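You operate a simulated robot arm through the tools that you are given. There is no shell and no other tool. Be economical: measure what you need, move in short steps, check, and stop when the job is done.

You are at the controls of a simulated two-armed robot. One attempt, no reset.

## Task
Take the lid off the white tape box and lay it down on the top of the green table. Fetch the grey strap and set it on the top of the green rack. Take the blue yarn cone from the red crate and leave it in the small grey tray. Put the 300 g grey weight from the packing bench on the shelf under the green table and the 200 g grey weight on the top of the small plywood table. Put the yellow spool on the packing bench away on the rear shelf of the tool stand. Take the long wooden brush marked "stiff" from the top of the plywood side table and leave it on the top of the green cupboard. Turn the length knob to 150 m. Take the brass weight from the shelf under the repair bench and leave it on top of the purple spool there. The order is free. Set down upright: grey weight, yellow spool.
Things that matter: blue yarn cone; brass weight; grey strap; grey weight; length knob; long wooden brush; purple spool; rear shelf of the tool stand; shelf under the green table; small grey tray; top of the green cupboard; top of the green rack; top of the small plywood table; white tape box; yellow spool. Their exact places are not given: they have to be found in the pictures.

It is judged by the outcome, as a careful person would: the job done as asked, and still so three seconds after it is handed in. It fails if anything else is knocked over, pushed out of place, dropped, spilled or broken. A push-on lid holds only when it is set on centred and level and pressed home; a screw cap is set on level and turned clockwise until tight.

## Robot
Two 7-joint arms with two-finger grippers on one trunk, on a base that drives. Base frame: it is fixed to the floor where the robot stands at the start and does not move with it; the origin is under the middle of the robot, x ahead of it, y to its left, z up; the surface under the hand at the start is at about z = 800. Units: mm, degrees, N and s.
The left shoulder is at the start at [24, 216, 1081], the right one opposite. With the tool pointing down near the work surface each hand reaches from about 200 to 760 mm from the robot's upright axis, wherever it stands, measured 20 degrees to its own side. Places, roughly: blue yarn cone [-1000, 2750, 750]; brass weight [2500, 1500, 500]; grey strap (8x10x4 cm) [-2700, 2700, 900]; grey weight [-500, 3000, 750]; length knob [2400, 1300, 1000]; long wooden brush [3250, -3750, 750]; purple spool [2500, 1750, 500]; rear shelf of the tool stand (50x17 cm) [-2100, 280, 960]; shelf under the green table [800, 0, 200]; small grey tray (24x17x4 cm) [-3700, 800, 800]; top of the green cupboard [2500, -5500, 1700]; top of the green rack [-3700, 700, 800]; top of the small plywood table [-1700, 1500, 800]; white tape box [500, 0, 750]; yellow spool [0, 3000, 750]. Payload 2.2 kg a hand.
Tool frame (each hand has its own): the origin (TCP) lies between the finger pads and is the grasp point; the fingertips stand 19 mm ahead of it; z points along the fingers, y is the line along which they close. Largest opening 116 mm; the body of the gripper starts 70 mm behind the TCP.
Orientation is that of the tool frame in the base frame, as a unit quaternion [x, y, z, w]. With the fingers straight down and closing along the base's y, the tool's x points along the base's -x, its y along +y and its z along -z.

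## Interface
- The arms move only by the tool nudge_tool. It takes "left_commands", "right_commands" or both (then of equal length, played together; a hand with none holds still); each is a list of rows, each a list of 6 numbers: the shift along the base's x, y, z in mm, then the turn, a rotation vector about the base's x, y, z in rad. In form: [[x, y, z, rx, ry, rz], ...]. A call has 1 to 20 rows; each row shifts and turns the commanded pose from where the row before left it. "left_gripper" and "right_gripper" are, for a hand that has rows, the gripper command, from -1 (shut) to 1 (fully open), values between in proportion, set as the call begins (left out, the last holds). A row lasts 0.2 s, in which the tool goes at most 50 mm and 8.6 degrees; a call with a longer step from one row to the next is refused whole, and so is a gripper value outside its range. Where a pose cannot be reached the arm comes as near as it can. A force on the tool above 40 N (or 10 N above the force at the start of the call, whichever is more), or a blocked arm, ends the call early, and 0.2 s more pass. The fingers move at their own pace and stop on an object; they squeeze with about 40 N. The grip force told is the motor's: it shows also when the fingers shut on nothing. Time passes only in rows, and 0.2 s behind the last, so rows that do not move let the fingers close. It gives the time, the measured TCP pose, the force on the tool (base axes), the opening and the grip force at its end, in the units of the frame above (readings bear some noise), with the torque about the TCP (base axes, N m) and any sound that the robot's microphone picked up, and new pictures: "pictures" is both (left out), scene, wrist or none (wrist: the cameras of the hands that moved).
- Cameras (640 x 400 px; columns grow to the right, rows downward): "scene" is now at [133.9, -16.5, 1258.2]; the picture's right is [-0.19, -0.98, 0.00], its down [-0.58, 0.11, -0.81] and it looks along [0.79, -0.15, -0.59] (base axes); focal length 218 px, centre (320, 200). "left" rides on the left gripper at [69, 15, -97] in its tool frame; the picture's right is [-0.21, 0.98, 0.00], its down [-0.76, -0.17, -0.63] and it looks along [-0.62, -0.14, 0.77] (tool axes); focal length 251 px, centre (320, 200). "right" rides on the right gripper at [69, -15, -96] in its tool frame; the picture's right is [0.21, 0.98, 0.00], its down [-0.76, 0.17, -0.63] and it looks along [-0.62, 0.14, 0.77] (tool axes); focal length 251 px, centre (320, 200).
- raise_lower(by): slides the trunk up (or, below 0, down) by that many mm; the arms and the scene camera ride with it, the base frame stays. It gives what a move gives, with no picture.
- drive_base(legs): drives the robot by 1 to 6 legs, each [ahead, left, turn to the left] in mm, mm and degrees, along the robot's own axes; the way and the turn of a leg run together, so that a leg with both is an arc; at most 1500 mm and 180 degrees a leg. The arms and the cameras ride along, it lands a little off, and it stops where it bumps. It gives what a move gives, and a new picture of the scene camera.
- aim_head(pan, tilt): turns the head with the scene camera to pan (to the left, within 80 degrees either way) and tilt (down, from -29 to 69), counted from straight ahead of the robot. It gives what a move gives, and a new picture of the scene camera.
- point_at(camera, pixels): for up to 12 pixels [column, row] of the newest picture of that camera ("zoom" is the newest enlarged one), the place [x, y, z] in the base frame of the surface seen there, good to about 2 mm, but the place of the scene camera against the robot may be out by one fixed shift of up to 18 mm in any direction. The clock stands still meanwhile.
- close_up(camera, box): a new picture of the part [left, top, right, bottom] of that camera's present view, enlarged. The clock stands still meanwhile.
- job_done(): hands the job in; it is judged then, once.

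Go step by step. Measure first, check grasps and placings, and put right what went wrong. The budget is 322 turns and 360 pictures, counting those below and the enlarged ones. Unless the task says otherwise, let go and move clear before handing in.

The tools are called as a command line: name --argument value ..., lists and objects as JSON in quotes. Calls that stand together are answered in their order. nudge_tool: Moves the arms, as the interface text tells. Its arguments: {"type":"object","properties":{"left_commands":{"type":"array","items":{"type":"array","items":{"type":"number"}}},"left_gripper":{"type":"number"},"right_commands":{"type":"array","items":{"type":"array","items":{"type":"number"}}},"right_gripper":{"type":"number"},"pictures":{"type":"string","enum":["both","scene","wrist","none"]}},"required":[]} The other tools are called the same way: raise_lower (by) slides the trunk up or down; drive_base (legs) drives the base; aim_head (pan, tilt) turns the head that bears the scene camera; point_at (camera, pixels) gives the place of the surface under pixels of a picture; close_up (camera, box) takes an enlarged picture of a part of a camera's view; job_done () hands the job in.

At the start:

```text
clock: 0.0
left_eef_pos: [571.7, 236.3, 1100.1]
left_tool_rot: [0.0, 1.0, 0.0, -0.001]
left_force: [0.5, -0.8, 0.3]
left_moment: [-0.02, 0.04, 0.02]
left_grip_width: 115.8
left_grip_force: 0.0
right_eef_pos: [476.0, -269.6, 1126.9]
right_tool_rot: [0.0, 1.0, 0.0, -0.001]
right_force: [-0.9, -0.3, -0.9]
right_moment: [0.03, -0.02, 0.01]
right_grip_width: 116.0
right_grip_force: 0.0
trunk travel left (down, up): [-225.0, 265.0]
robot x, y, heading: [-2.2, 1.7, 0.0]
head pan, tilt: [-11.0, 36.1]
```

scene: 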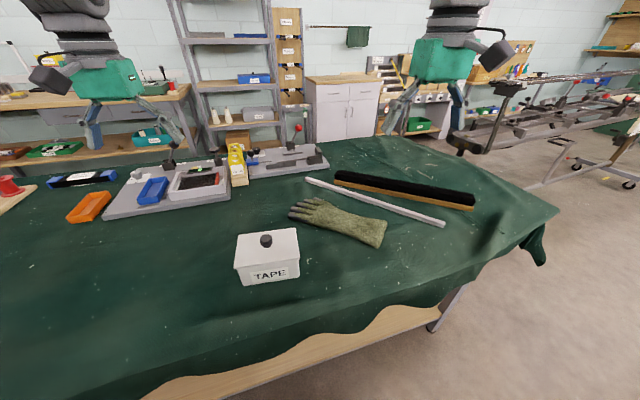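
right: 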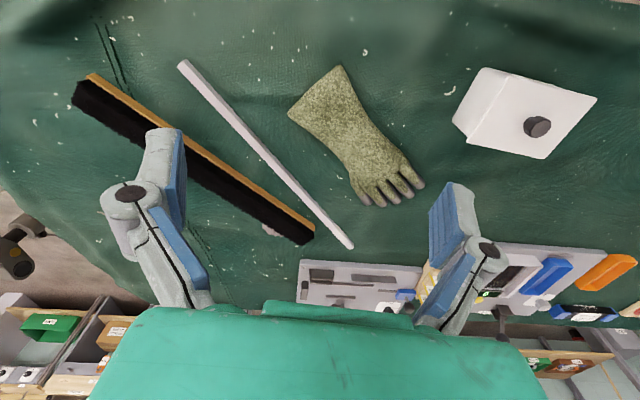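
left: 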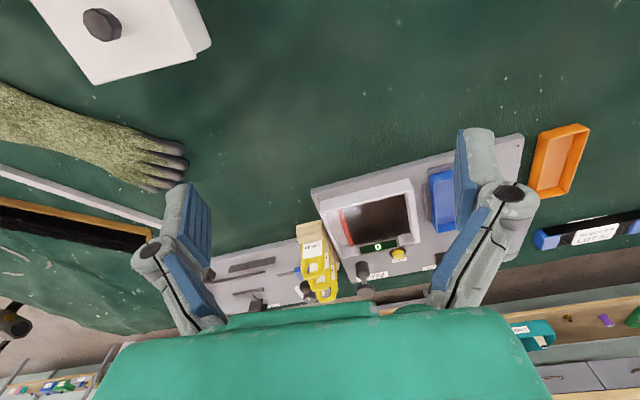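

The tape box with a dark knob on its lid is at scene pixel (266,240). I measure it first.

point_at --camera "scene" --pixels '[[266, 238], [240, 262], [297, 258], [237, 236], [297, 230], [243, 284], [299, 276], [220, 300], [340, 280], [200, 250]]'

close_up --camera "scene" --box '[210, 210, 330, 300]'

point_at --camera "left" --pixels '[[102, 22], [95, 83], [198, 50], [205, 45], [300, 100]]'

point_at --camera "right" --pixels '[[539, 126], [468, 140], [545, 158], [596, 98], [484, 68], [460, 120]]'

```text
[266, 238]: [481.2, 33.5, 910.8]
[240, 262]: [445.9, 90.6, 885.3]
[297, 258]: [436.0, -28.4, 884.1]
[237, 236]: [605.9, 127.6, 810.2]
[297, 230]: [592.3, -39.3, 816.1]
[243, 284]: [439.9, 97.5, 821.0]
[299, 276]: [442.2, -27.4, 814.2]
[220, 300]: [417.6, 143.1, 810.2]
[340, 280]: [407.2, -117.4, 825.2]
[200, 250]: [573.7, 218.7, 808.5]
```

```text
4.44 times, centred on (270, 255) of scene
```

zoom: 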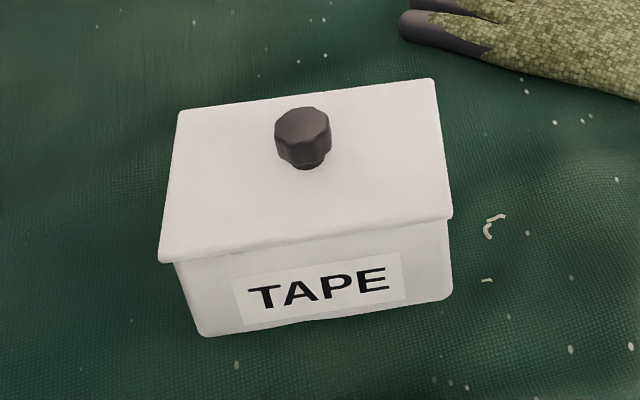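

```text
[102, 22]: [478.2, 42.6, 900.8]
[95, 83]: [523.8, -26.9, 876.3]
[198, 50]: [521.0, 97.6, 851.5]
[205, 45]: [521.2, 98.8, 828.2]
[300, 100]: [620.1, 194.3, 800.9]
```

```text
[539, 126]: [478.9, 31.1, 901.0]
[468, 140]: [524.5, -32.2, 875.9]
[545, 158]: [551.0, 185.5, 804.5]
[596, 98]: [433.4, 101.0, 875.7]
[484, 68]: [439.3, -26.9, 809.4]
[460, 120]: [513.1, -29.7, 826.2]
```

The wrist cameras give the knob at about (479,36,901) and the lid top at z=876. I move the left hand over it, opening partly closed.

nudge_tool --left_commands '[[-23, -40, -25, 0, 0, 0], [-23, -40, -25, 0, 0, 0], [-23, -40, -25, 0, 0, 0], [-23, -40, -25, 0, 0, 0], [0, -38, -20, 0, 0, 0], [0, 0, 0, 0, 0, 0]]' --left_gripper 0.2 --pictures "wrist"

```text
refused: row 1 steps farther than a row can; nothing moved
```

The rows were slightly too long, so I shorten them.

nudge_tool --left_commands '[[-19, -33, -20, 0, 0, 0], [-19, -33, -20, 0, 0, 0], [-19, -33, -20, 0, 0, 0], [-19, -33, -20, 0, 0, 0], [-17, -34, -20, 0, 0, 0], [0, -34, -20, 0, 0, 0], [0, 0, 0, 0, 0, 0]]' --left_gripper 0.2 --pictures "wrist"

```text
clock: 1.6
left_eef_pos: [475.3, 35.3, 982.9]
left_tool_rot: [-0.001, 1.0, -0.001, 0.001]
left_force: [-0.3, 0.2, 0.0]
left_moment: [-0.02, 0.0, 0.03]
left_grip_width: 69.6
left_grip_force: 0.0
right_eef_pos: [472.0, -270.7, 1127.1]
right_tool_rot: [0.0, 1.0, 0.0, 0.001]
right_force: [-0.1, 0.4, 0.7]
right_moment: [-0.05, 0.01, 0.01]
right_grip_width: 115.8
right_grip_force: 0.0
trunk travel left (down, up): [-225.0, 265.0]
robot x, y, heading: [2.8, -0.9, -0.0]
head pan, tilt: [-11.0, 36.1]
```

left: 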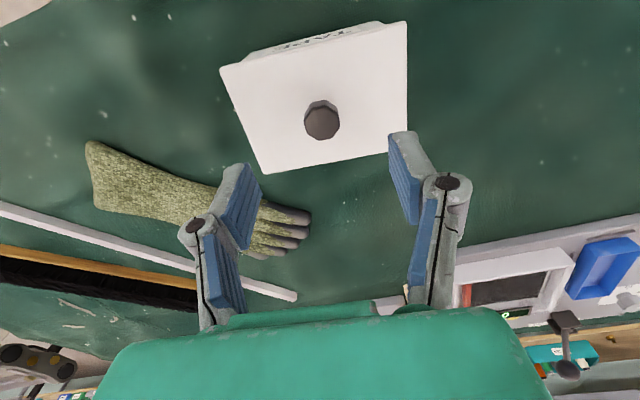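

The knob is at pixel (321,120) in the left view; I re-measure and descend.

point_at --camera "left" --pixels '[[315, 112], [329, 113], [321, 120], [321, 105], [335, 122], [350, 150]]'

nudge_tool --left_commands '[[2, 2, -30, 0, 0, 0], [2, 2, -30, 0, 0, 0], [0, 0, -24, 0, 0, 0], [0, 0, 0, 0, 0, 0]]' --pictures "wrist"

```text
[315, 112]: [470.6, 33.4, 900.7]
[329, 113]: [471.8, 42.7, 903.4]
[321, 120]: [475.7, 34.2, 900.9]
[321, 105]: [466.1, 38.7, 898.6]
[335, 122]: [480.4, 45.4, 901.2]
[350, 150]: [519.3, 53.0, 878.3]
```

```text
clock: 2.6
left_eef_pos: [490.1, 46.6, 917.8]
left_tool_rot: [-0.015, 1.0, -0.021, 0.012]
left_force: [0.3, 1.5, -0.7]
left_moment: [0.0, 0.01, 0.01]
left_grip_width: 69.6
left_grip_force: 0.1
right_eef_pos: [472.2, -270.4, 1127.6]
right_tool_rot: [0.001, 1.0, 0.001, 0.001]
right_force: [-0.2, 0.3, -0.5]
right_moment: [-0.05, 0.03, 0.05]
right_grip_width: 115.6
right_grip_force: 0.1
trunk travel left (down, up): [-225.0, 265.0]
robot x, y, heading: [1.3, 1.3, -0.1]
head pan, tilt: [-11.0, 36.1]
```

left: 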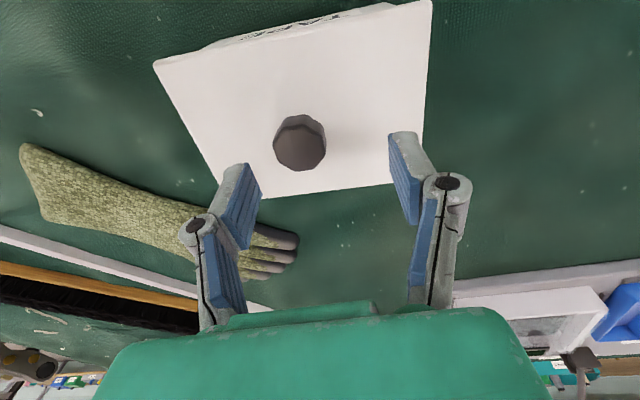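

The hand stopped at z=918 and 15 mm off, near its reach limits toward the other side. I raise it and drive the base 150 mm to the right so that the target is on the left arm's own side.

nudge_tool --left_commands '[[-5, -5, 40, 0, 0, 0], [0, 0, 40, 0, 0, 0]]' --pictures "none"

drive_base --legs '[[0, -150, 0]]'

```text
clock: 3.2
left_eef_pos: [472.4, 30.8, 978.9]
left_tool_rot: [0.002, 1.0, 0.003, 0.003]
left_force: [-0.1, 0.5, -0.1]
left_moment: [-0.02, 0.0, 0.02]
left_grip_width: 69.9
left_grip_force: 0.0
right_eef_pos: [469.6, -272.3, 1127.4]
right_tool_rot: [-0.001, 1.0, 0.001, 0.001]
right_force: [-0.2, -0.3, 0.1]
right_moment: [-0.02, 0.0, -0.03]
right_grip_width: 116.2
right_grip_force: 0.0
trunk travel left (down, up): [-225.0, 265.0]
robot x, y, heading: [-2.1, -1.0, -0.0]
head pan, tilt: [-11.0, 36.1]
```

```text
clock: 4.6
left_eef_pos: [476.0, -92.3, 978.8]
left_tool_rot: [-0.004, 1.0, -0.013, 0.0]
left_force: [0.0, 0.9, 0.4]
left_moment: [-0.1, -0.04, 0.01]
left_grip_width: 69.4
left_grip_force: 0.0
right_eef_pos: [472.6, -395.8, 1131.3]
right_tool_rot: [-0.002, 1.0, -0.009, 0.001]
right_force: [0.6, 0.8, -0.1]
right_moment: [-0.11, -0.01, 0.02]
right_grip_width: 115.9
right_grip_force: 0.1
trunk travel left (down, up): [-225.0, 265.0]
robot x, y, heading: [-1.9, -144.2, -0.0]
head pan, tilt: [-11.0, 36.1]
```

scene: 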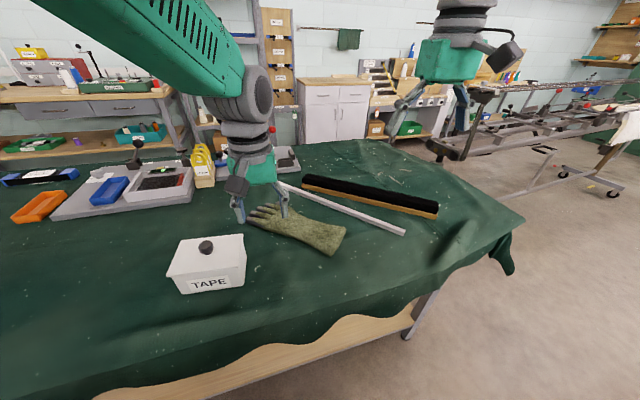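

Base is at y=-144 and the hand at y≈-92. I move the hand back over the knob.

nudge_tool --left_commands '[[1, 45, 0, 0, 0, 0], [1, 45, 0, 0, 0, 0], [1, 42, -10, 0, 0, 0], [0, 0, -20, 0, 0, 0], [0, 0, 0, 0, 0, 0], [0, 0, 0, 0, 0, 0]]' --pictures "wrist"

```text
clock: 6.0
left_eef_pos: [476.8, 33.3, 949.7]
left_tool_rot: [-0.003, 1.0, -0.006, 0.001]
left_force: [0.4, 1.3, -1.0]
left_moment: [-0.07, 0.02, 0.0]
left_grip_width: 69.8
left_grip_force: 0.1
right_eef_pos: [470.7, -403.5, 1130.6]
right_tool_rot: [-0.004, 1.0, -0.005, 0.002]
right_force: [-0.3, 1.3, 0.7]
right_moment: [-0.09, 0.02, 0.0]
right_grip_width: 116.3
right_grip_force: 0.1
trunk travel left (down, up): [-225.0, 265.0]
robot x, y, heading: [0.2, -142.9, -0.3]
head pan, tilt: [-11.0, 36.1]
```

left: 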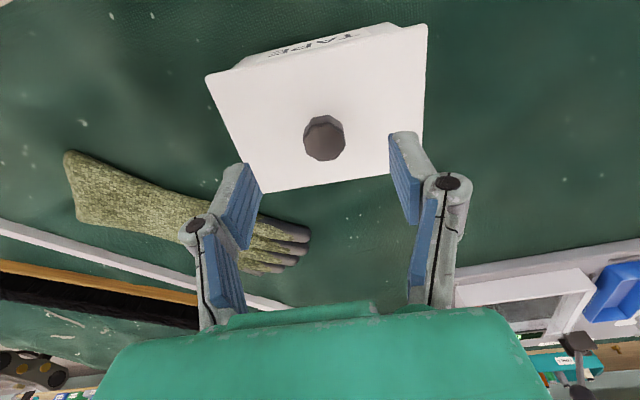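

The knob (324,135) lies where the tool axis meets it. I descend and grip.

nudge_tool --left_commands '[[-1, 1, -20, 0, 0, 0], [0, 1, -20, 0, 0, 0], [0, 0, -11, 0, 0, 0], [0, 0, 0, 0, 0, 0]]' --pictures "none"

nudge_tool --left_commands '[[0, 0, 0, 0, 0, 0], [0, 0, 0, 0, 0, 0], [0, 0, 0, 0, 0, 0]]' --left_gripper -1 --pictures "wrist"

```text
clock: 6.8
left_eef_pos: [477.1, 18.2, 911.2]
left_tool_rot: [-0.001, 1.0, -0.002, 0.013]
left_force: [1.4, -7.1, 11.4]
left_moment: [0.13, -0.05, -0.05]
left_grip_width: 76.8
left_grip_force: 0.1
right_eef_pos: [462.9, -422.1, 1131.1]
right_tool_rot: [0.0, 1.0, 0.001, 0.005]
right_force: [-0.7, 0.1, 0.7]
right_moment: [-0.07, -0.07, -0.03]
right_grip_width: 116.3
right_grip_force: 0.0
trunk travel left (down, up): [-225.0, 265.0]
robot x, y, heading: [1.6, -151.5, -0.0]
head pan, tilt: [-11.0, 36.1]
stopped in row 3 (left hand): the force on the tool passed its limit at 54 N (the readings are from after the stop); the commanded pose is now the measured one
```

```text
clock: 7.6
left_eef_pos: [478.3, 13.5, 908.6]
left_tool_rot: [-0.002, 1.0, 0.001, 0.008]
left_force: [0.2, 0.9, -1.0]
left_moment: [-0.01, -0.01, 0.03]
left_grip_width: 14.2
left_grip_force: 28.4
right_eef_pos: [468.4, -427.9, 1126.7]
right_tool_rot: [-0.002, 1.0, 0.004, 0.003]
right_force: [0.4, 0.5, -0.6]
right_moment: [-0.03, 0.07, -0.02]
right_grip_width: 116.0
right_grip_force: 0.0
trunk travel left (down, up): [-225.0, 265.0]
robot x, y, heading: [1.1, -152.3, 0.2]
head pan, tilt: [-11.0, 36.1]
```

left: 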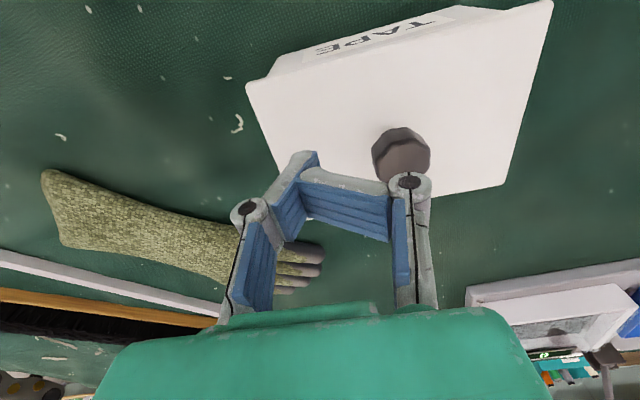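

The base was still settling after the drive (y -143 → -152), so a finger landed on the knob. I open, rise and look again.

nudge_tool --left_commands '[[0, 0, 5, 0, 0, 0], [0, 0, 30, 0, 0, 0], [0, 0, 10, 0, 0, 0], [0, 0, 0, 0, 0, 0]]' --left_gripper 0.2 --pictures "wrist"

```text
clock: 8.6
left_eef_pos: [476.7, 30.2, 950.7]
left_tool_rot: [-0.003, 1.0, -0.007, 0.008]
left_force: [0.6, 0.5, 0.6]
left_moment: [-0.09, 0.03, 0.02]
left_grip_width: 69.5
left_grip_force: 0.1
right_eef_pos: [468.7, -409.6, 1131.3]
right_tool_rot: [-0.001, 1.0, -0.004, 0.003]
right_force: [-0.1, 1.3, -0.6]
right_moment: [-0.1, 0.06, 0.03]
right_grip_width: 116.1
right_grip_force: 0.0
trunk travel left (down, up): [-225.0, 265.0]
robot x, y, heading: [-6.5, -149.5, 0.2]
head pan, tilt: [-11.0, 36.1]
```

left: 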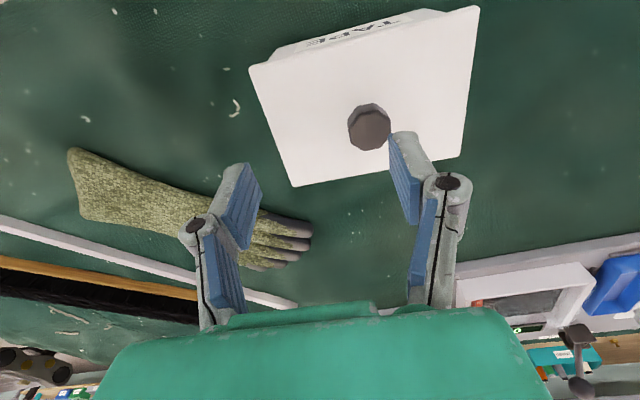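

Comparing to the glove (unchanged at (311,230)), the box slid a bit to +y. I measure it.

point_at --camera "left" --pixels '[[370, 123], [296, 183], [455, 157], [478, 10], [251, 66], [310, 230], [357, 112], [382, 112]]'

nudge_tool --left_commands '[[0, 0, 0, 0, 0, 0], [0, 0, 0, 0, 0, 0], [0, 0, 0, 0, 0, 0], [0, 0, 0, 0, 0, 0], [0, 0, 0, 0, 0, 0]]' --pictures "wrist"

```text
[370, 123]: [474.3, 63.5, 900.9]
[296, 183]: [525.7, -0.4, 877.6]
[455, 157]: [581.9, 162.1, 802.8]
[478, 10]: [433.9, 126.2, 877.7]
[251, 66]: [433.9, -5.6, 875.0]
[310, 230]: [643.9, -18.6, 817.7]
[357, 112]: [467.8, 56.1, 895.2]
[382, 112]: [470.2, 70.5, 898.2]
```

```text
clock: 9.8
left_eef_pos: [477.5, -0.4, 956.6]
left_tool_rot: [0.001, 1.0, 0.006, 0.009]
left_force: [0.1, -0.3, -0.2]
left_moment: [0.04, -0.02, 0.01]
left_grip_width: 69.9
left_grip_force: 0.1
right_eef_pos: [467.4, -442.3, 1124.9]
right_tool_rot: [0.0, 1.0, 0.008, 0.002]
right_force: [0.8, -1.0, -1.0]
right_moment: [0.07, -0.05, 0.03]
right_grip_width: 116.1
right_grip_force: 0.1
trunk travel left (down, up): [-225.0, 265.0]
robot x, y, heading: [0.6, -156.5, 0.3]
head pan, tilt: [-11.0, 36.1]
```

left: 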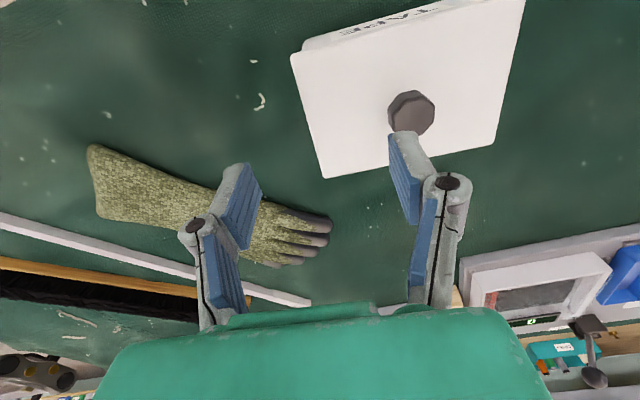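

The whole upper body still sways after the drive (both hands moved 30 mm in y while idle). I wait and watch it settle.

nudge_tool --left_commands '[[0, 0, 0, 0, 0, 0], [0, 0, 0, 0, 0, 0], [0, 0, 0, 0, 0, 0], [0, 0, 0, 0, 0, 0], [0, 0, 0, 0, 0, 0]]' --pictures "none"

nudge_tool --left_commands '[[0, 0, 0, 0, 0, 0], [0, 0, 0, 0, 0, 0], [0, 0, 0, 0, 0, 0], [0, 0, 0, 0, 0, 0], [0, 0, 0, 0, 0, 0]]' --pictures "none"

nudge_tool --left_commands '[[0, 0, 0, 0, 0, 0], [0, 0, 0, 0, 0, 0], [0, 0, 0, 0, 0, 0], [0, 0, 0, 0, 0, 0], [0, 0, 0, 0, 0, 0]]' --pictures "none"

```text
clock: 11.0
left_eef_pos: [476.4, 14.5, 953.7]
left_tool_rot: [-0.001, 1.0, 0.0, 0.009]
left_force: [0.4, 0.2, 0.0]
left_moment: [0.0, -0.01, 0.03]
left_grip_width: 69.7
left_grip_force: 0.1
right_eef_pos: [468.2, -427.3, 1127.5]
right_tool_rot: [-0.001, 1.0, 0.003, 0.003]
right_force: [-0.3, 0.5, -0.1]
right_moment: [0.0, 0.01, 0.0]
right_grip_width: 116.0
right_grip_force: 0.1
trunk travel left (down, up): [-225.0, 265.0]
robot x, y, heading: [-0.5, -156.2, -0.1]
head pan, tilt: [-11.0, 36.1]
```

```text
clock: 12.2
left_eef_pos: [477.7, 17.3, 953.5]
left_tool_rot: [-0.002, 1.0, -0.001, 0.008]
left_force: [0.8, 0.4, -0.6]
left_moment: [-0.02, 0.02, 0.01]
left_grip_width: 69.6
left_grip_force: 0.0
right_eef_pos: [467.4, -424.0, 1130.2]
right_tool_rot: [-0.001, 1.0, 0.0, 0.003]
right_force: [-0.4, 0.1, -0.4]
right_moment: [-0.04, 0.01, 0.02]
right_grip_width: 116.1
right_grip_force: 0.1
trunk travel left (down, up): [-225.0, 265.0]
robot x, y, heading: [0.9, -154.2, 0.2]
head pan, tilt: [-11.0, 36.1]
```

```text
clock: 13.4
left_eef_pos: [477.2, 2.2, 955.8]
left_tool_rot: [-0.001, 1.0, 0.005, 0.009]
left_force: [0.3, 0.1, 0.3]
left_moment: [0.06, 0.01, 0.01]
left_grip_width: 69.5
left_grip_force: 0.0
right_eef_pos: [466.7, -440.2, 1124.6]
right_tool_rot: [-0.001, 1.0, 0.007, 0.003]
right_force: [-0.2, 0.4, 0.1]
right_moment: [0.06, -0.04, 0.01]
right_grip_width: 115.9
right_grip_force: 0.0
trunk travel left (down, up): [-225.0, 265.0]
robot x, y, heading: [0.0, -158.2, -0.1]
head pan, tilt: [-11.0, 36.1]
```

It still sways with slow decay. I wait longer.

nudge_tool --left_commands '[[0, 0, 0, 0, 0, 0], [0, 0, 0, 0, 0, 0], [0, 0, 0, 0, 0, 0], [0, 0, 0, 0, 0, 0], [0, 0, 0, 0, 0, 0], [0, 0, 0, 0, 0, 0], [0, 0, 0, 0, 0, 0], [0, 0, 0, 0, 0, 0], [0, 0, 0, 0, 0, 0], [0, 0, 0, 0, 0, 0], [0, 0, 0, 0, 0, 0], [0, 0, 0, 0, 0, 0], [0, 0, 0, 0, 0, 0], [0, 0, 0, 0, 0, 0], [0, 0, 0, 0, 0, 0], [0, 0, 0, 0, 0, 0], [0, 0, 0, 0, 0, 0], [0, 0, 0, 0, 0, 0], [0, 0, 0, 0, 0, 0], [0, 0, 0, 0, 0, 0]]' --pictures "none"

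nudge_tool --left_commands '[[0, 0, 0, 0, 0, 0], [0, 0, 0, 0, 0, 0]]' --pictures "none"

nudge_tool --left_commands '[[0, 0, 0, 0, 0, 0], [0, 0, 0, 0, 0, 0]]' --pictures "none"

nudge_tool --left_commands '[[0, 0, 0, 0, 0, 0], [0, 0, 0, 0, 0, 0]]' --pictures "wrist"

```text
clock: 17.6
left_eef_pos: [477.1, 10.2, 954.1]
left_tool_rot: [-0.001, 1.0, 0.002, 0.009]
left_force: [-0.2, 0.1, 0.9]
left_moment: [0.01, 0.0, 0.0]
left_grip_width: 69.8
left_grip_force: 0.1
right_eef_pos: [468.5, -429.9, 1127.5]
right_tool_rot: [-0.001, 1.0, 0.005, 0.002]
right_force: [0.3, -0.5, -0.3]
right_moment: [-0.02, -0.01, 0.05]
right_grip_width: 116.1
right_grip_force: 0.0
trunk travel left (down, up): [-225.0, 265.0]
robot x, y, heading: [2.4, -152.5, -0.1]
head pan, tilt: [-11.0, 36.1]
```

```text
clock: 18.2
left_eef_pos: [477.8, 12.8, 955.3]
left_tool_rot: [-0.001, 1.0, 0.002, 0.008]
left_force: [0.6, -0.5, -0.2]
left_moment: [-0.04, -0.02, -0.04]
left_grip_width: 69.6
left_grip_force: 0.0
right_eef_pos: [469.0, -429.4, 1128.3]
right_tool_rot: [-0.002, 1.0, 0.005, 0.002]
right_force: [0.4, 0.2, 0.3]
right_moment: [0.01, 0.0, -0.01]
right_grip_width: 116.3
right_grip_force: 0.0
trunk travel left (down, up): [-225.0, 265.0]
robot x, y, heading: [1.4, -151.5, -0.1]
head pan, tilt: [-11.0, 36.1]
```

```text
clock: 18.8
left_eef_pos: [477.2, 11.6, 955.1]
left_tool_rot: [-0.002, 1.0, 0.002, 0.009]
left_force: [0.4, 0.3, 0.0]
left_moment: [-0.01, -0.01, 0.0]
left_grip_width: 69.8
left_grip_force: 0.0
right_eef_pos: [468.3, -430.1, 1127.6]
right_tool_rot: [-0.001, 1.0, 0.005, 0.003]
right_force: [0.0, 0.4, -0.2]
right_moment: [0.0, 0.01, -0.03]
right_grip_width: 115.9
right_grip_force: 0.1
trunk travel left (down, up): [-225.0, 265.0]
robot x, y, heading: [-1.3, -151.1, 0.1]
head pan, tilt: [-11.0, 36.1]
```

```text
clock: 19.4
left_eef_pos: [477.0, 11.5, 954.7]
left_tool_rot: [-0.002, 1.0, 0.002, 0.009]
left_force: [0.4, -0.6, 0.4]
left_moment: [0.0, 0.03, 0.02]
left_grip_width: 69.3
left_grip_force: 0.1
right_eef_pos: [467.6, -430.9, 1129.7]
right_tool_rot: [-0.001, 1.0, 0.005, 0.002]
right_force: [-0.9, 0.3, 0.4]
right_moment: [0.0, 0.0, -0.03]
right_grip_width: 116.0
right_grip_force: 0.1
trunk travel left (down, up): [-225.0, 265.0]
robot x, y, heading: [-2.3, -153.0, -0.3]
head pan, tilt: [-11.0, 36.1]
```

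left: 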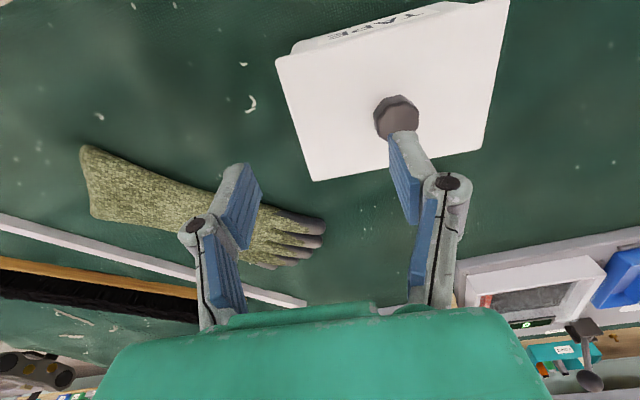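

Settled now (hand y=11.6). I measure the box again.

point_at --camera "left" --pixels '[[396, 113], [314, 179], [482, 148], [506, 5], [277, 58], [380, 106], [388, 100], [408, 104]]'

```text
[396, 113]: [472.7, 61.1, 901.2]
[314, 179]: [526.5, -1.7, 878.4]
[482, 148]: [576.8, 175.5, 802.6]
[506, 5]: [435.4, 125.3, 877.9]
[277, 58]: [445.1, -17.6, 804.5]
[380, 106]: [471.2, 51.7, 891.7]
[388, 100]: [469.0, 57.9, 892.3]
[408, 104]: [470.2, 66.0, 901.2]
```

Knob centre is now about (477,62). I move over it and descend with a check.

nudge_tool --left_commands '[[0, 25, 0, 0, 0, 0], [0, 25, 0, 0, 0, 0], [0, 0, -15, 0, 0, 0], [0, 0, 0, 0, 0, 0], [0, 0, 0, 0, 0, 0], [0, 0, 0, 0, 0, 0], [0, 0, 0, 0, 0, 0], [0, 0, 0, 0, 0, 0], [0, 0, 0, 0, 0, 0]]' --pictures "wrist"

```text
clock: 21.4
left_eef_pos: [478.3, 62.1, 939.3]
left_tool_rot: [-0.002, 1.0, 0.002, 0.008]
left_force: [0.6, -0.2, 0.5]
left_moment: [0.02, 0.01, -0.03]
left_grip_width: 69.6
left_grip_force: 0.0
right_eef_pos: [467.7, -428.9, 1127.5]
right_tool_rot: [0.0, 1.0, 0.004, 0.004]
right_force: [-0.2, -0.3, 0.2]
right_moment: [-0.01, 0.01, 0.0]
right_grip_width: 115.9
right_grip_force: 0.0
trunk travel left (down, up): [-225.0, 265.0]
robot x, y, heading: [-1.4, -153.0, 0.2]
head pan, tilt: [-11.0, 36.1]
```

left: 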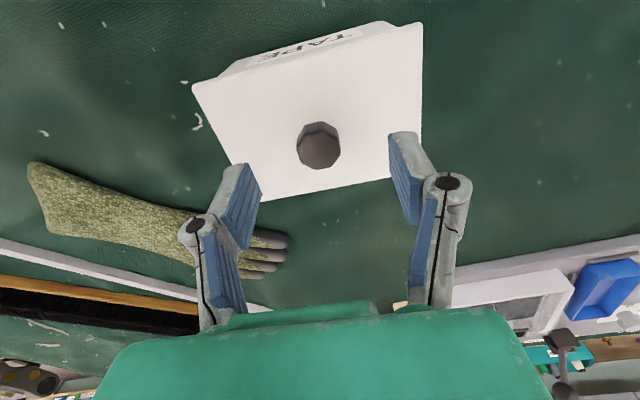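

Centred (knob at (319,146)). I descend 42 mm and close.

nudge_tool --left_commands '[[0, 0, -15, 0, 0, 0], [0, 0, -15, 0, 0, 0], [0, 0, -11, 0, 0, 0], [0, 0, 0, 0, 0, 0]]' --pictures "none"

nudge_tool --left_commands '[[0, 0, 0, 0, 0, 0], [0, 0, 0, 0, 0, 0], [0, 0, 0, 0, 0, 0], [0, 0, 0, 0, 0, 0]]' --left_gripper -1 --pictures "wrist"

```text
clock: 22.4
left_eef_pos: [477.5, 63.2, 899.2]
left_tool_rot: [-0.002, 1.0, 0.001, 0.008]
left_force: [0.4, 0.0, 0.8]
left_moment: [0.0, -0.04, -0.03]
left_grip_width: 69.8
left_grip_force: 0.1
right_eef_pos: [467.0, -430.5, 1128.0]
right_tool_rot: [0.0, 1.0, 0.005, 0.002]
right_force: [-0.2, 0.0, -0.6]
right_moment: [0.04, -0.02, -0.03]
right_grip_width: 115.8
right_grip_force: 0.0
trunk travel left (down, up): [-225.0, 265.0]
robot x, y, heading: [-2.8, -153.4, 0.1]
head pan, tilt: [-11.0, 36.1]
```

```text
clock: 23.4
left_eef_pos: [478.0, 61.7, 898.2]
left_tool_rot: [-0.002, 1.0, 0.001, 0.009]
left_force: [0.1, -0.4, 0.6]
left_moment: [0.0, 0.0, -0.01]
left_grip_width: 25.2
left_grip_force: 40.2
right_eef_pos: [467.9, -429.3, 1128.8]
right_tool_rot: [-0.001, 1.0, 0.004, 0.002]
right_force: [-0.5, 0.4, -0.9]
right_moment: [0.0, 0.01, -0.01]
right_grip_width: 116.1
right_grip_force: 0.1
trunk travel left (down, up): [-225.0, 265.0]
robot x, y, heading: [2.1, -153.5, -0.0]
head pan, tilt: [-11.0, 36.1]
heard: snap
```

left: 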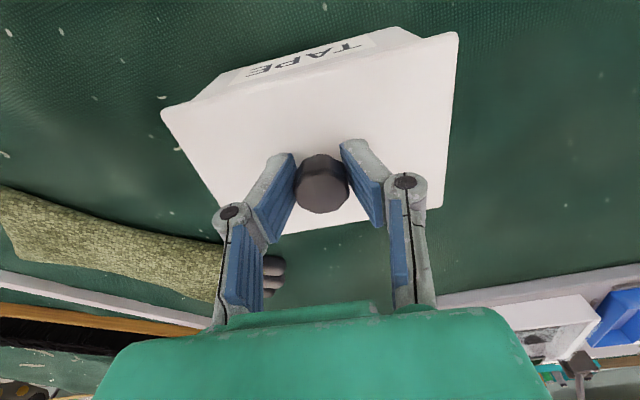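

Gripped (25 mm, 40 N). I first slide the box back its 26 mm in -y gently with the lid still on.

nudge_tool --left_commands '[[0, -4, 0, 0, 0, 0], [0, -4, 0, 0, 0, 0], [0, -4, 0, 0, 0, 0], [0, -4, 0, 0, 0, 0], [0, -4, 0, 0, 0, 0], [0, -4, 0, 0, 0, 0], [0, -3, 0, 0, 0, 0], [0, 0, 0, 0, 0, 0]]' --pictures "wrist"

```text
clock: 25.2
left_eef_pos: [477.6, 35.9, 898.0]
left_tool_rot: [-0.002, 1.0, 0.002, 0.009]
left_force: [-0.8, 8.0, 11.7]
left_moment: [0.16, -0.04, 0.0]
left_grip_width: 24.8
left_grip_force: 40.1
right_eef_pos: [466.6, -429.4, 1127.7]
right_tool_rot: [-0.001, 1.0, 0.003, 0.004]
right_force: [0.2, 0.6, 0.0]
right_moment: [-0.04, 0.0, 0.05]
right_grip_width: 116.0
right_grip_force: 0.1
trunk travel left (down, up): [-225.0, 265.0]
robot x, y, heading: [1.4, -154.6, 0.1]
head pan, tilt: [-11.0, 36.1]
```

left: 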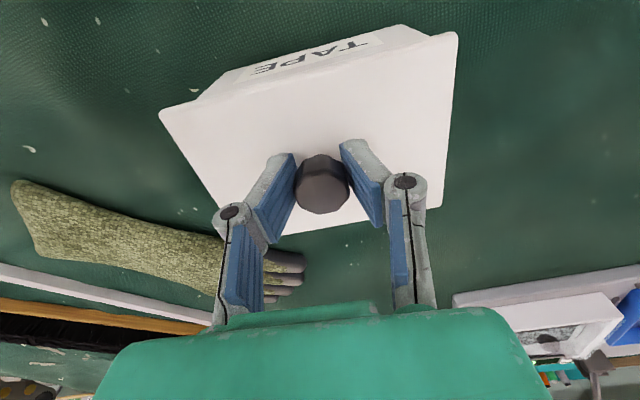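

The box slid back to y≈36. Now I lift the lid straight up.

nudge_tool --left_commands '[[0, 0, 5, 0, 0, 0], [0, 0, 5, 0, 0, 0], [0, 0, 10, 0, 0, 0], [0, 0, 15, 0, 0, 0], [0, 0, 20, 0, 0, 0], [0, 0, 20, 0, 0, 0], [0, 0, 0, 0, 0, 0]]' --pictures "both"

```text
clock: 26.8
left_eef_pos: [477.9, 35.4, 973.1]
left_tool_rot: [-0.002, 1.0, 0.002, 0.008]
left_force: [0.4, -0.3, -1.4]
left_moment: [-0.01, -0.02, -0.01]
left_grip_width: 24.9
left_grip_force: 40.0
right_eef_pos: [468.4, -430.5, 1128.2]
right_tool_rot: [-0.001, 1.0, 0.004, 0.002]
right_force: [0.4, 1.0, -0.2]
right_moment: [0.0, 0.0, -0.04]
right_grip_width: 116.2
right_grip_force: 0.2
trunk travel left (down, up): [-225.0, 265.0]
robot x, y, heading: [1.8, -151.7, 0.2]
head pan, tilt: [-11.0, 36.1]
```

scene: 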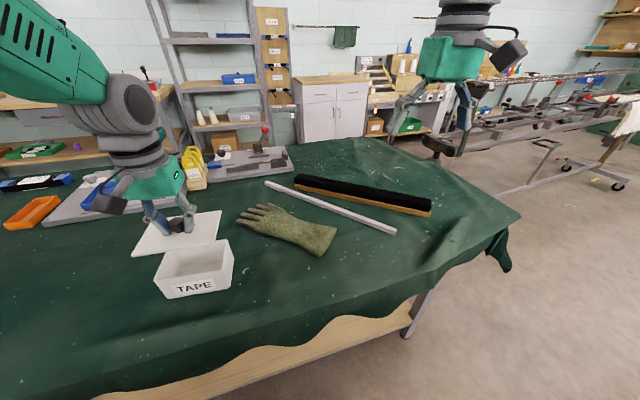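
left: 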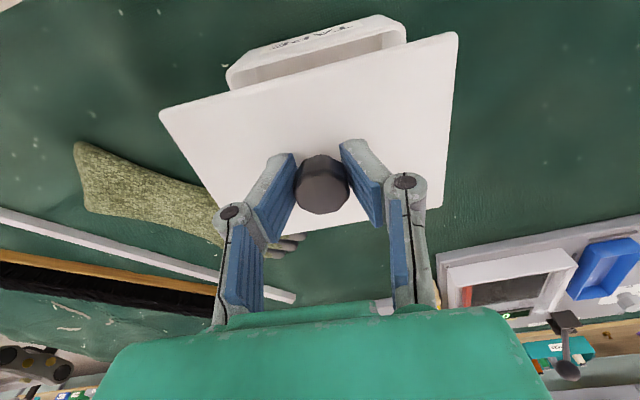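

The lid is off (box open). I carry it 200 mm left to the clear cloth and lower it.

nudge_tool --left_commands '[[0, 40, 0, 0, 0, 0], [0, 40, 0, 0, 0, 0], [0, 40, 0, 0, 0, 0], [0, 40, 0, 0, 0, 0], [0, 40, 0, 0, 0, 0], [0, 0, -40, 0, 0, 0], [0, 0, -40, 0, 0, 0], [0, 0, -20, 0, 0, 0], [0, 0, 0, 0, 0, 0], [0, 0, 0, 0, 0, 0]]' --pictures "wrist"

```text
clock: 29.0
left_eef_pos: [478.8, 238.0, 872.3]
left_tool_rot: [-0.002, 1.0, 0.001, 0.008]
left_force: [0.6, -0.1, -0.9]
left_moment: [0.01, -0.02, 0.01]
left_grip_width: 24.8
left_grip_force: 40.3
right_eef_pos: [467.0, -427.9, 1128.4]
right_tool_rot: [-0.001, 1.0, 0.004, 0.004]
right_force: [0.6, 1.3, -0.6]
right_moment: [-0.03, 0.01, 0.0]
right_grip_width: 115.8
right_grip_force: 0.1
trunk travel left (down, up): [-225.0, 265.0]
robot x, y, heading: [-1.1, -156.1, 0.2]
head pan, tilt: [-11.0, 36.1]
```

left: 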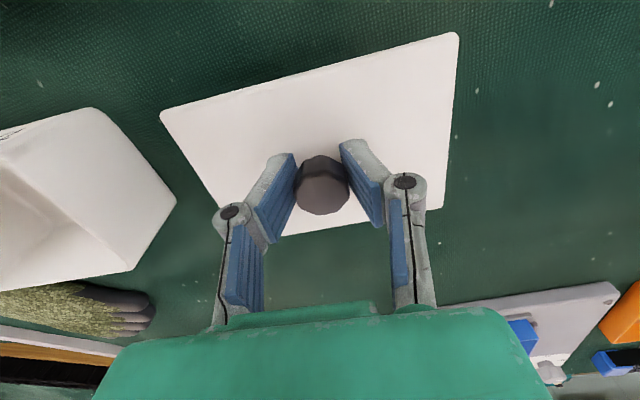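

nudge_tool --left_commands '[[0, 0, -10, 0, 0, 0], [0, 0, -10, 0, 0, 0], [0, 0, -7, 0, 0, 0], [0, 0, -4, 0, 0, 0], [0, 0, 0, 0, 0, 0]]' --pictures "none"

nudge_tool --left_commands '[[0, 0, -3, 0, 0, 0], [0, 0, -2, 0, 0, 0], [0, 0, 0, 0, 0, 0]]' --pictures "wrist"

```text
clock: 30.2
left_eef_pos: [476.8, 235.9, 842.1]
left_tool_rot: [-0.002, 1.0, 0.001, 0.009]
left_force: [0.0, -0.1, -1.0]
left_moment: [-0.01, 0.01, 0.01]
left_grip_width: 24.4
left_grip_force: 39.7
right_eef_pos: [466.2, -428.3, 1127.7]
right_tool_rot: [0.0, 1.0, 0.003, 0.003]
right_force: [0.6, 1.3, -0.3]
right_moment: [-0.02, -0.03, -0.01]
right_grip_width: 116.1
right_grip_force: 0.0
trunk travel left (down, up): [-225.0, 265.0]
robot x, y, heading: [-4.6, -153.4, -0.0]
head pan, tilt: [-11.0, 36.1]
```

```text
clock: 31.0
left_eef_pos: [477.3, 236.2, 837.7]
left_tool_rot: [-0.001, 1.0, 0.0, 0.008]
left_force: [-1.0, 0.1, -1.2]
left_moment: [0.01, 0.0, -0.02]
left_grip_width: 24.9
left_grip_force: 40.3
right_eef_pos: [466.2, -428.5, 1128.0]
right_tool_rot: [-0.001, 1.0, 0.003, 0.003]
right_force: [0.2, 0.1, 0.9]
right_moment: [0.03, 0.03, 0.01]
right_grip_width: 116.0
right_grip_force: 0.1
trunk travel left (down, up): [-225.0, 265.0]
robot x, y, heading: [0.5, -155.4, -0.3]
head pan, tilt: [-11.0, 36.1]
```

left: 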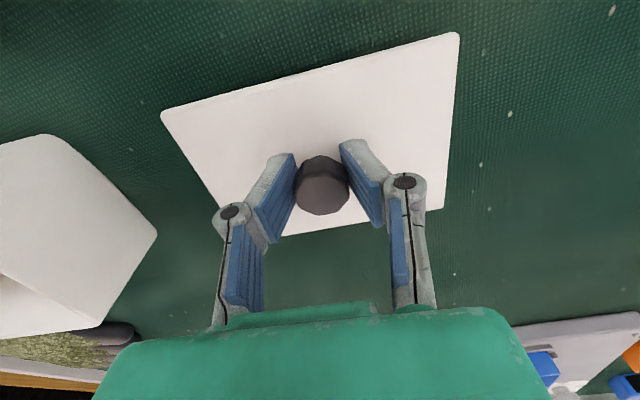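

nudge_tool --left_commands '[[0, 0, -2, 0, 0, 0], [0, 0, -2, 0, 0, 0], [0, 0, -1, 0, 0, 0], [0, 0, 0, 0, 0, 0]]' --pictures "none"

nudge_tool --left_commands '[[0, 0, -1, 0, 0, 0], [0, 0, -1, 0, 0, 0], [0, 0, -1, 0, 0, 0], [0, 0, 0, 0, 0, 0]]' --pictures "none"

```text
clock: 32.0
left_eef_pos: [478.5, 235.1, 833.8]
left_tool_rot: [-0.002, 1.0, 0.001, 0.01]
left_force: [-0.6, 2.1, 8.3]
left_moment: [0.0, 0.3, -0.05]
left_grip_width: 24.6
left_grip_force: 39.9
right_eef_pos: [467.5, -428.3, 1128.5]
right_tool_rot: [-0.001, 1.0, 0.003, 0.003]
right_force: [0.3, -0.7, -0.6]
right_moment: [-0.02, -0.01, -0.01]
right_grip_width: 116.0
right_grip_force: 0.0
trunk travel left (down, up): [-225.0, 265.0]
robot x, y, heading: [-0.0, -154.4, 0.0]
head pan, tilt: [-11.0, 36.1]
```

```text
clock: 33.0
left_eef_pos: [478.5, 237.1, 832.6]
left_tool_rot: [-0.002, 1.0, 0.003, 0.011]
left_force: [-5.4, 0.3, 13.5]
left_moment: [-0.19, 0.55, -0.03]
left_grip_width: 24.6
left_grip_force: 40.5
right_eef_pos: [464.6, -429.1, 1129.0]
right_tool_rot: [-0.001, 1.0, 0.004, 0.004]
right_force: [-1.1, -0.4, -0.4]
right_moment: [-0.01, 0.0, 0.02]
right_grip_width: 116.0
right_grip_force: 0.1
trunk travel left (down, up): [-225.0, 265.0]
robot x, y, heading: [1.9, -156.0, -0.1]
head pan, tilt: [-11.0, 36.1]
stopped in row 4 (left hand): the force on the tool passed its limit at 41 N (the readings are from after the stop); the commanded pose is now the measured one
```

The lid touches the table. I open and rise.

nudge_tool --left_commands '[[0, 0, 0, 0, 0, 0], [0, 0, 0, 0, 0, 0], [0, 0, 30, 0, 0, 0], [0, 0, 40, 0, 0, 0], [0, 0, 40, 0, 0, 0], [0, 0, 0, 0, 0, 0]]' --left_gripper 0.2 --pictures "both"

```text
clock: 34.4
left_eef_pos: [480.9, 237.2, 941.2]
left_tool_rot: [-0.002, 1.0, 0.001, 0.011]
left_force: [0.0, 0.0, 0.2]
left_moment: [-0.01, 0.0, 0.0]
left_grip_width: 69.3
left_grip_force: 0.0
right_eef_pos: [467.4, -428.5, 1127.7]
right_tool_rot: [-0.002, 1.0, 0.003, 0.003]
right_force: [1.4, 0.1, 0.3]
right_moment: [-0.02, 0.0, -0.01]
right_grip_width: 116.3
right_grip_force: 0.0
trunk travel left (down, up): [-225.0, 265.0]
robot x, y, heading: [-1.6, -152.6, -0.0]
head pan, tilt: [-11.0, 36.1]
```

scene: 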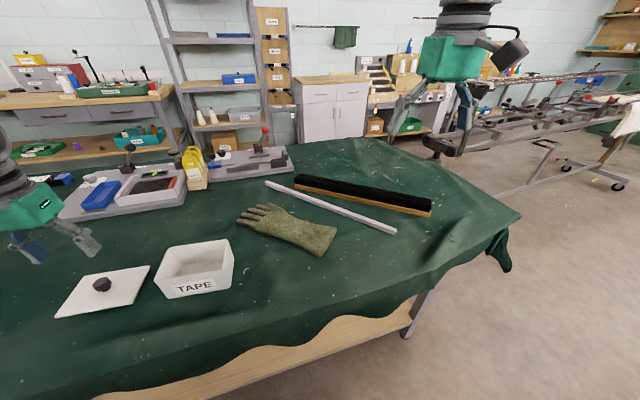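
left: 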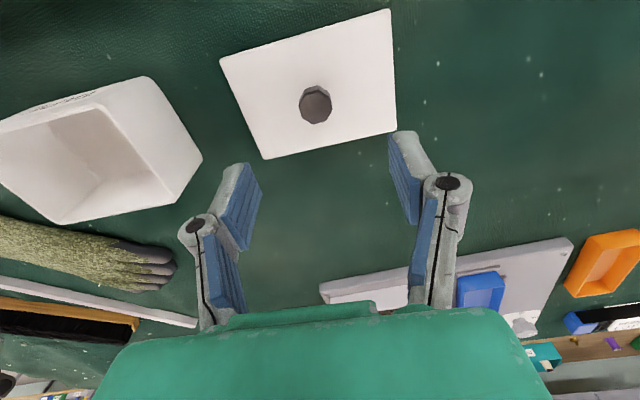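

The lid lies flat on the cloth. Next I survey the room: pan left and beyond.

aim_head --pan 40 --tilt 12

aim_head --pan 80 --tilt 20

aim_head --pan -70 --tilt 15

```text
clock: 35.6
left_eef_pos: [479.7, 236.7, 942.0]
left_tool_rot: [-0.002, 1.0, 0.001, 0.011]
left_force: [-0.1, 0.3, 0.5]
left_moment: [0.04, 0.03, 0.0]
left_grip_width: 69.6
left_grip_force: 0.1
right_eef_pos: [466.3, -427.8, 1129.0]
right_tool_rot: [-0.001, 1.0, 0.003, 0.004]
right_force: [-0.5, -0.1, -0.1]
right_moment: [0.01, -0.03, -0.02]
right_grip_width: 116.0
right_grip_force: 0.0
trunk travel left (down, up): [-225.0, 265.0]
robot x, y, heading: [2.8, -150.8, -0.1]
head pan, tilt: [40.0, 12.0]
```

scene: 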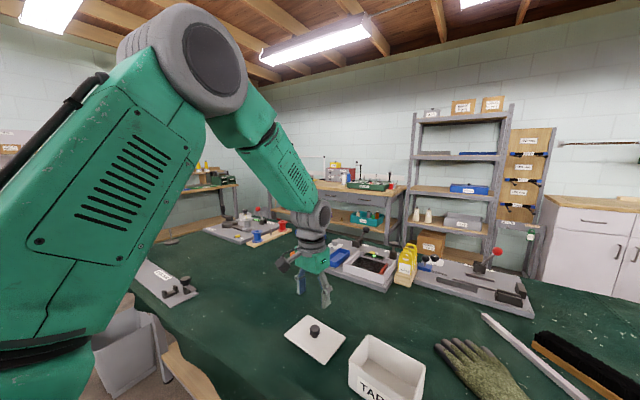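

```text
clock: 36.7
left_eef_pos: [480.4, 236.9, 940.6]
left_tool_rot: [-0.001, 1.0, 0.001, 0.011]
left_force: [-0.6, 0.2, -0.4]
left_moment: [0.02, 0.0, 0.02]
left_grip_width: 69.9
left_grip_force: 0.1
right_eef_pos: [467.4, -427.7, 1128.9]
right_tool_rot: [0.0, 1.0, 0.004, 0.004]
right_force: [0.4, -0.3, 0.9]
right_moment: [-0.03, -0.02, 0.0]
right_grip_width: 115.9
right_grip_force: 0.1
trunk travel left (down, up): [-225.0, 265.0]
robot x, y, heading: [-0.0, -153.4, -0.1]
head pan, tilt: [80.0, 20.0]
```

scene: 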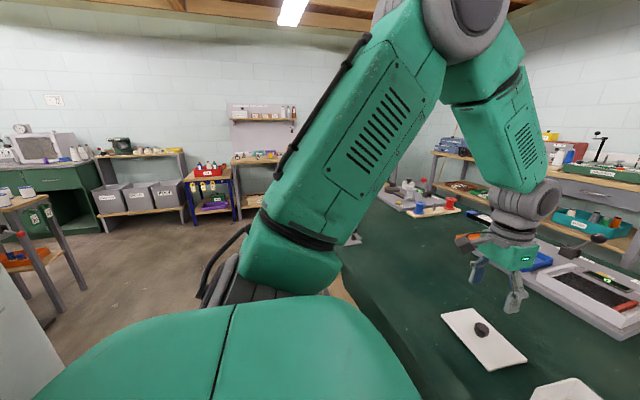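

```text
clock: 39.0
left_eef_pos: [478.6, 237.2, 940.8]
left_tool_rot: [-0.002, 1.0, 0.002, 0.011]
left_force: [-0.2, 0.0, -0.2]
left_moment: [0.01, 0.01, -0.01]
left_grip_width: 69.6
left_grip_force: 0.1
right_eef_pos: [465.7, -429.9, 1128.6]
right_tool_rot: [-0.001, 1.0, 0.003, 0.004]
right_force: [0.0, 0.7, -0.3]
right_moment: [-0.01, -0.01, 0.01]
right_grip_width: 115.9
right_grip_force: 0.1
trunk travel left (down, up): [-225.0, 265.0]
robot x, y, heading: [0.9, -151.8, -0.0]
head pan, tilt: [-70.0, 15.0]
```

scene: 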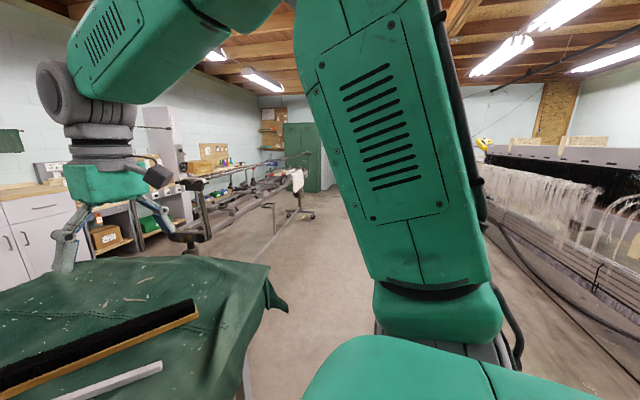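

I back off 600 mm to look under the green table and free the arms for driving.

drive_base --legs '[[-700, 0, 0]]'

aim_head --pan 0 --tilt 35

```text
clock: 42.9
left_eef_pos: [-224.2, 237.4, 942.5]
left_tool_rot: [-0.002, 1.0, 0.002, 0.012]
left_force: [-0.2, 0.3, 0.2]
left_moment: [-0.06, -0.01, 0.0]
left_grip_width: 69.7
left_grip_force: 0.1
right_eef_pos: [-234.5, -428.2, 1128.3]
right_tool_rot: [-0.002, 1.0, 0.004, 0.003]
right_force: [0.1, 0.6, 1.0]
right_moment: [0.0, 0.0, -0.01]
right_grip_width: 116.2
right_grip_force: 0.0
trunk travel left (down, up): [-225.0, 265.0]
robot x, y, heading: [-702.5, -156.8, -0.1]
head pan, tilt: [-70.0, 15.0]
```

scene: 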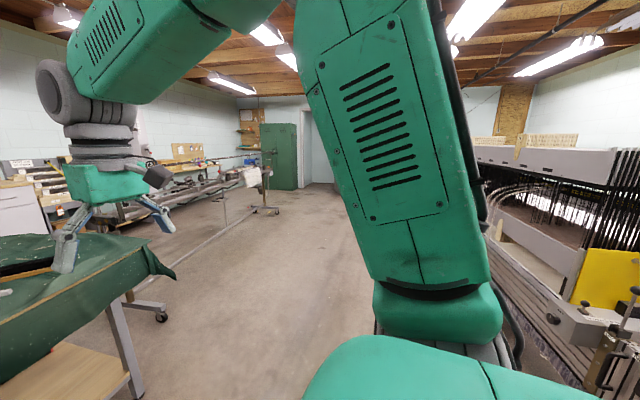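

```text
clock: 44.3
left_eef_pos: [-225.3, 237.4, 942.6]
left_tool_rot: [-0.001, 1.0, 0.001, 0.013]
left_force: [-0.4, -0.5, -0.1]
left_moment: [-0.01, -0.02, 0.02]
left_grip_width: 69.5
left_grip_force: 0.1
right_eef_pos: [-238.4, -429.8, 1130.4]
right_tool_rot: [-0.001, 1.0, 0.004, 0.004]
right_force: [0.6, -0.3, 0.4]
right_moment: [-0.02, 0.01, -0.01]
right_grip_width: 115.8
right_grip_force: 0.1
trunk travel left (down, up): [-225.0, 265.0]
robot x, y, heading: [-703.0, -153.0, 0.2]
head pan, tilt: [0.0, 35.0]
```

scene: 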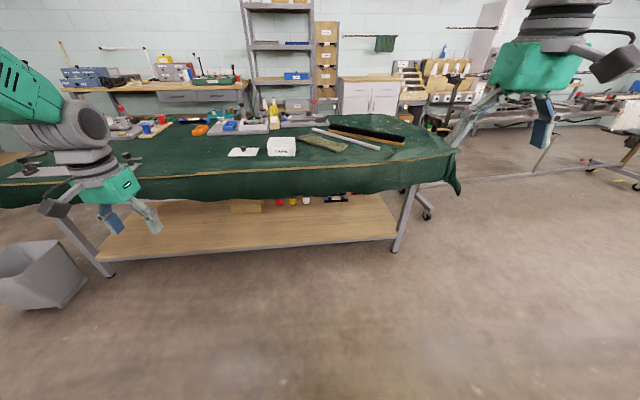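

The shelf under the green table is wide open at the front (pixels (240,225)). I measure it.

point_at --camera "scene" --pixels '[[300, 235], [200, 242], [250, 225], [350, 220], [300, 190], [400, 180], [160, 195], [240, 205], [300, 160], [330, 198], [40, 290], [395, 240]]'

close_up --camera "scene" --box '[100, 100, 460, 290]'

```text
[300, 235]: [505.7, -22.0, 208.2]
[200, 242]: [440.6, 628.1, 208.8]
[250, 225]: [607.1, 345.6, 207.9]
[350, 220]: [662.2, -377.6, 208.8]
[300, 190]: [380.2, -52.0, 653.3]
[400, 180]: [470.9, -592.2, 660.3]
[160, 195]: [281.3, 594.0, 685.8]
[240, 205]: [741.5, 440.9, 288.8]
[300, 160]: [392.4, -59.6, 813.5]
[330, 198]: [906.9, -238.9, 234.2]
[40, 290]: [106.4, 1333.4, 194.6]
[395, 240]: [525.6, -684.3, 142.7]
```

```text
1.78 times, centred on (280, 195) of scene
```

zoom: 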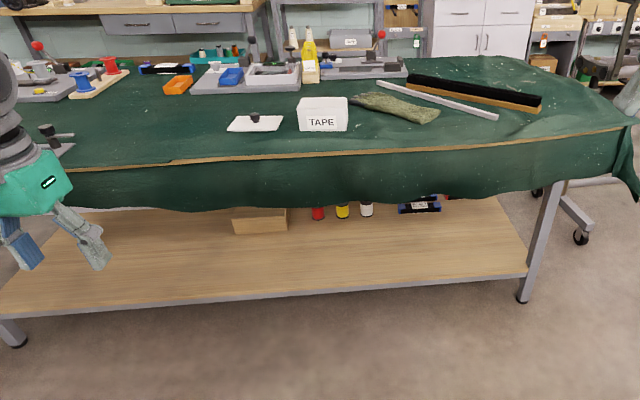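

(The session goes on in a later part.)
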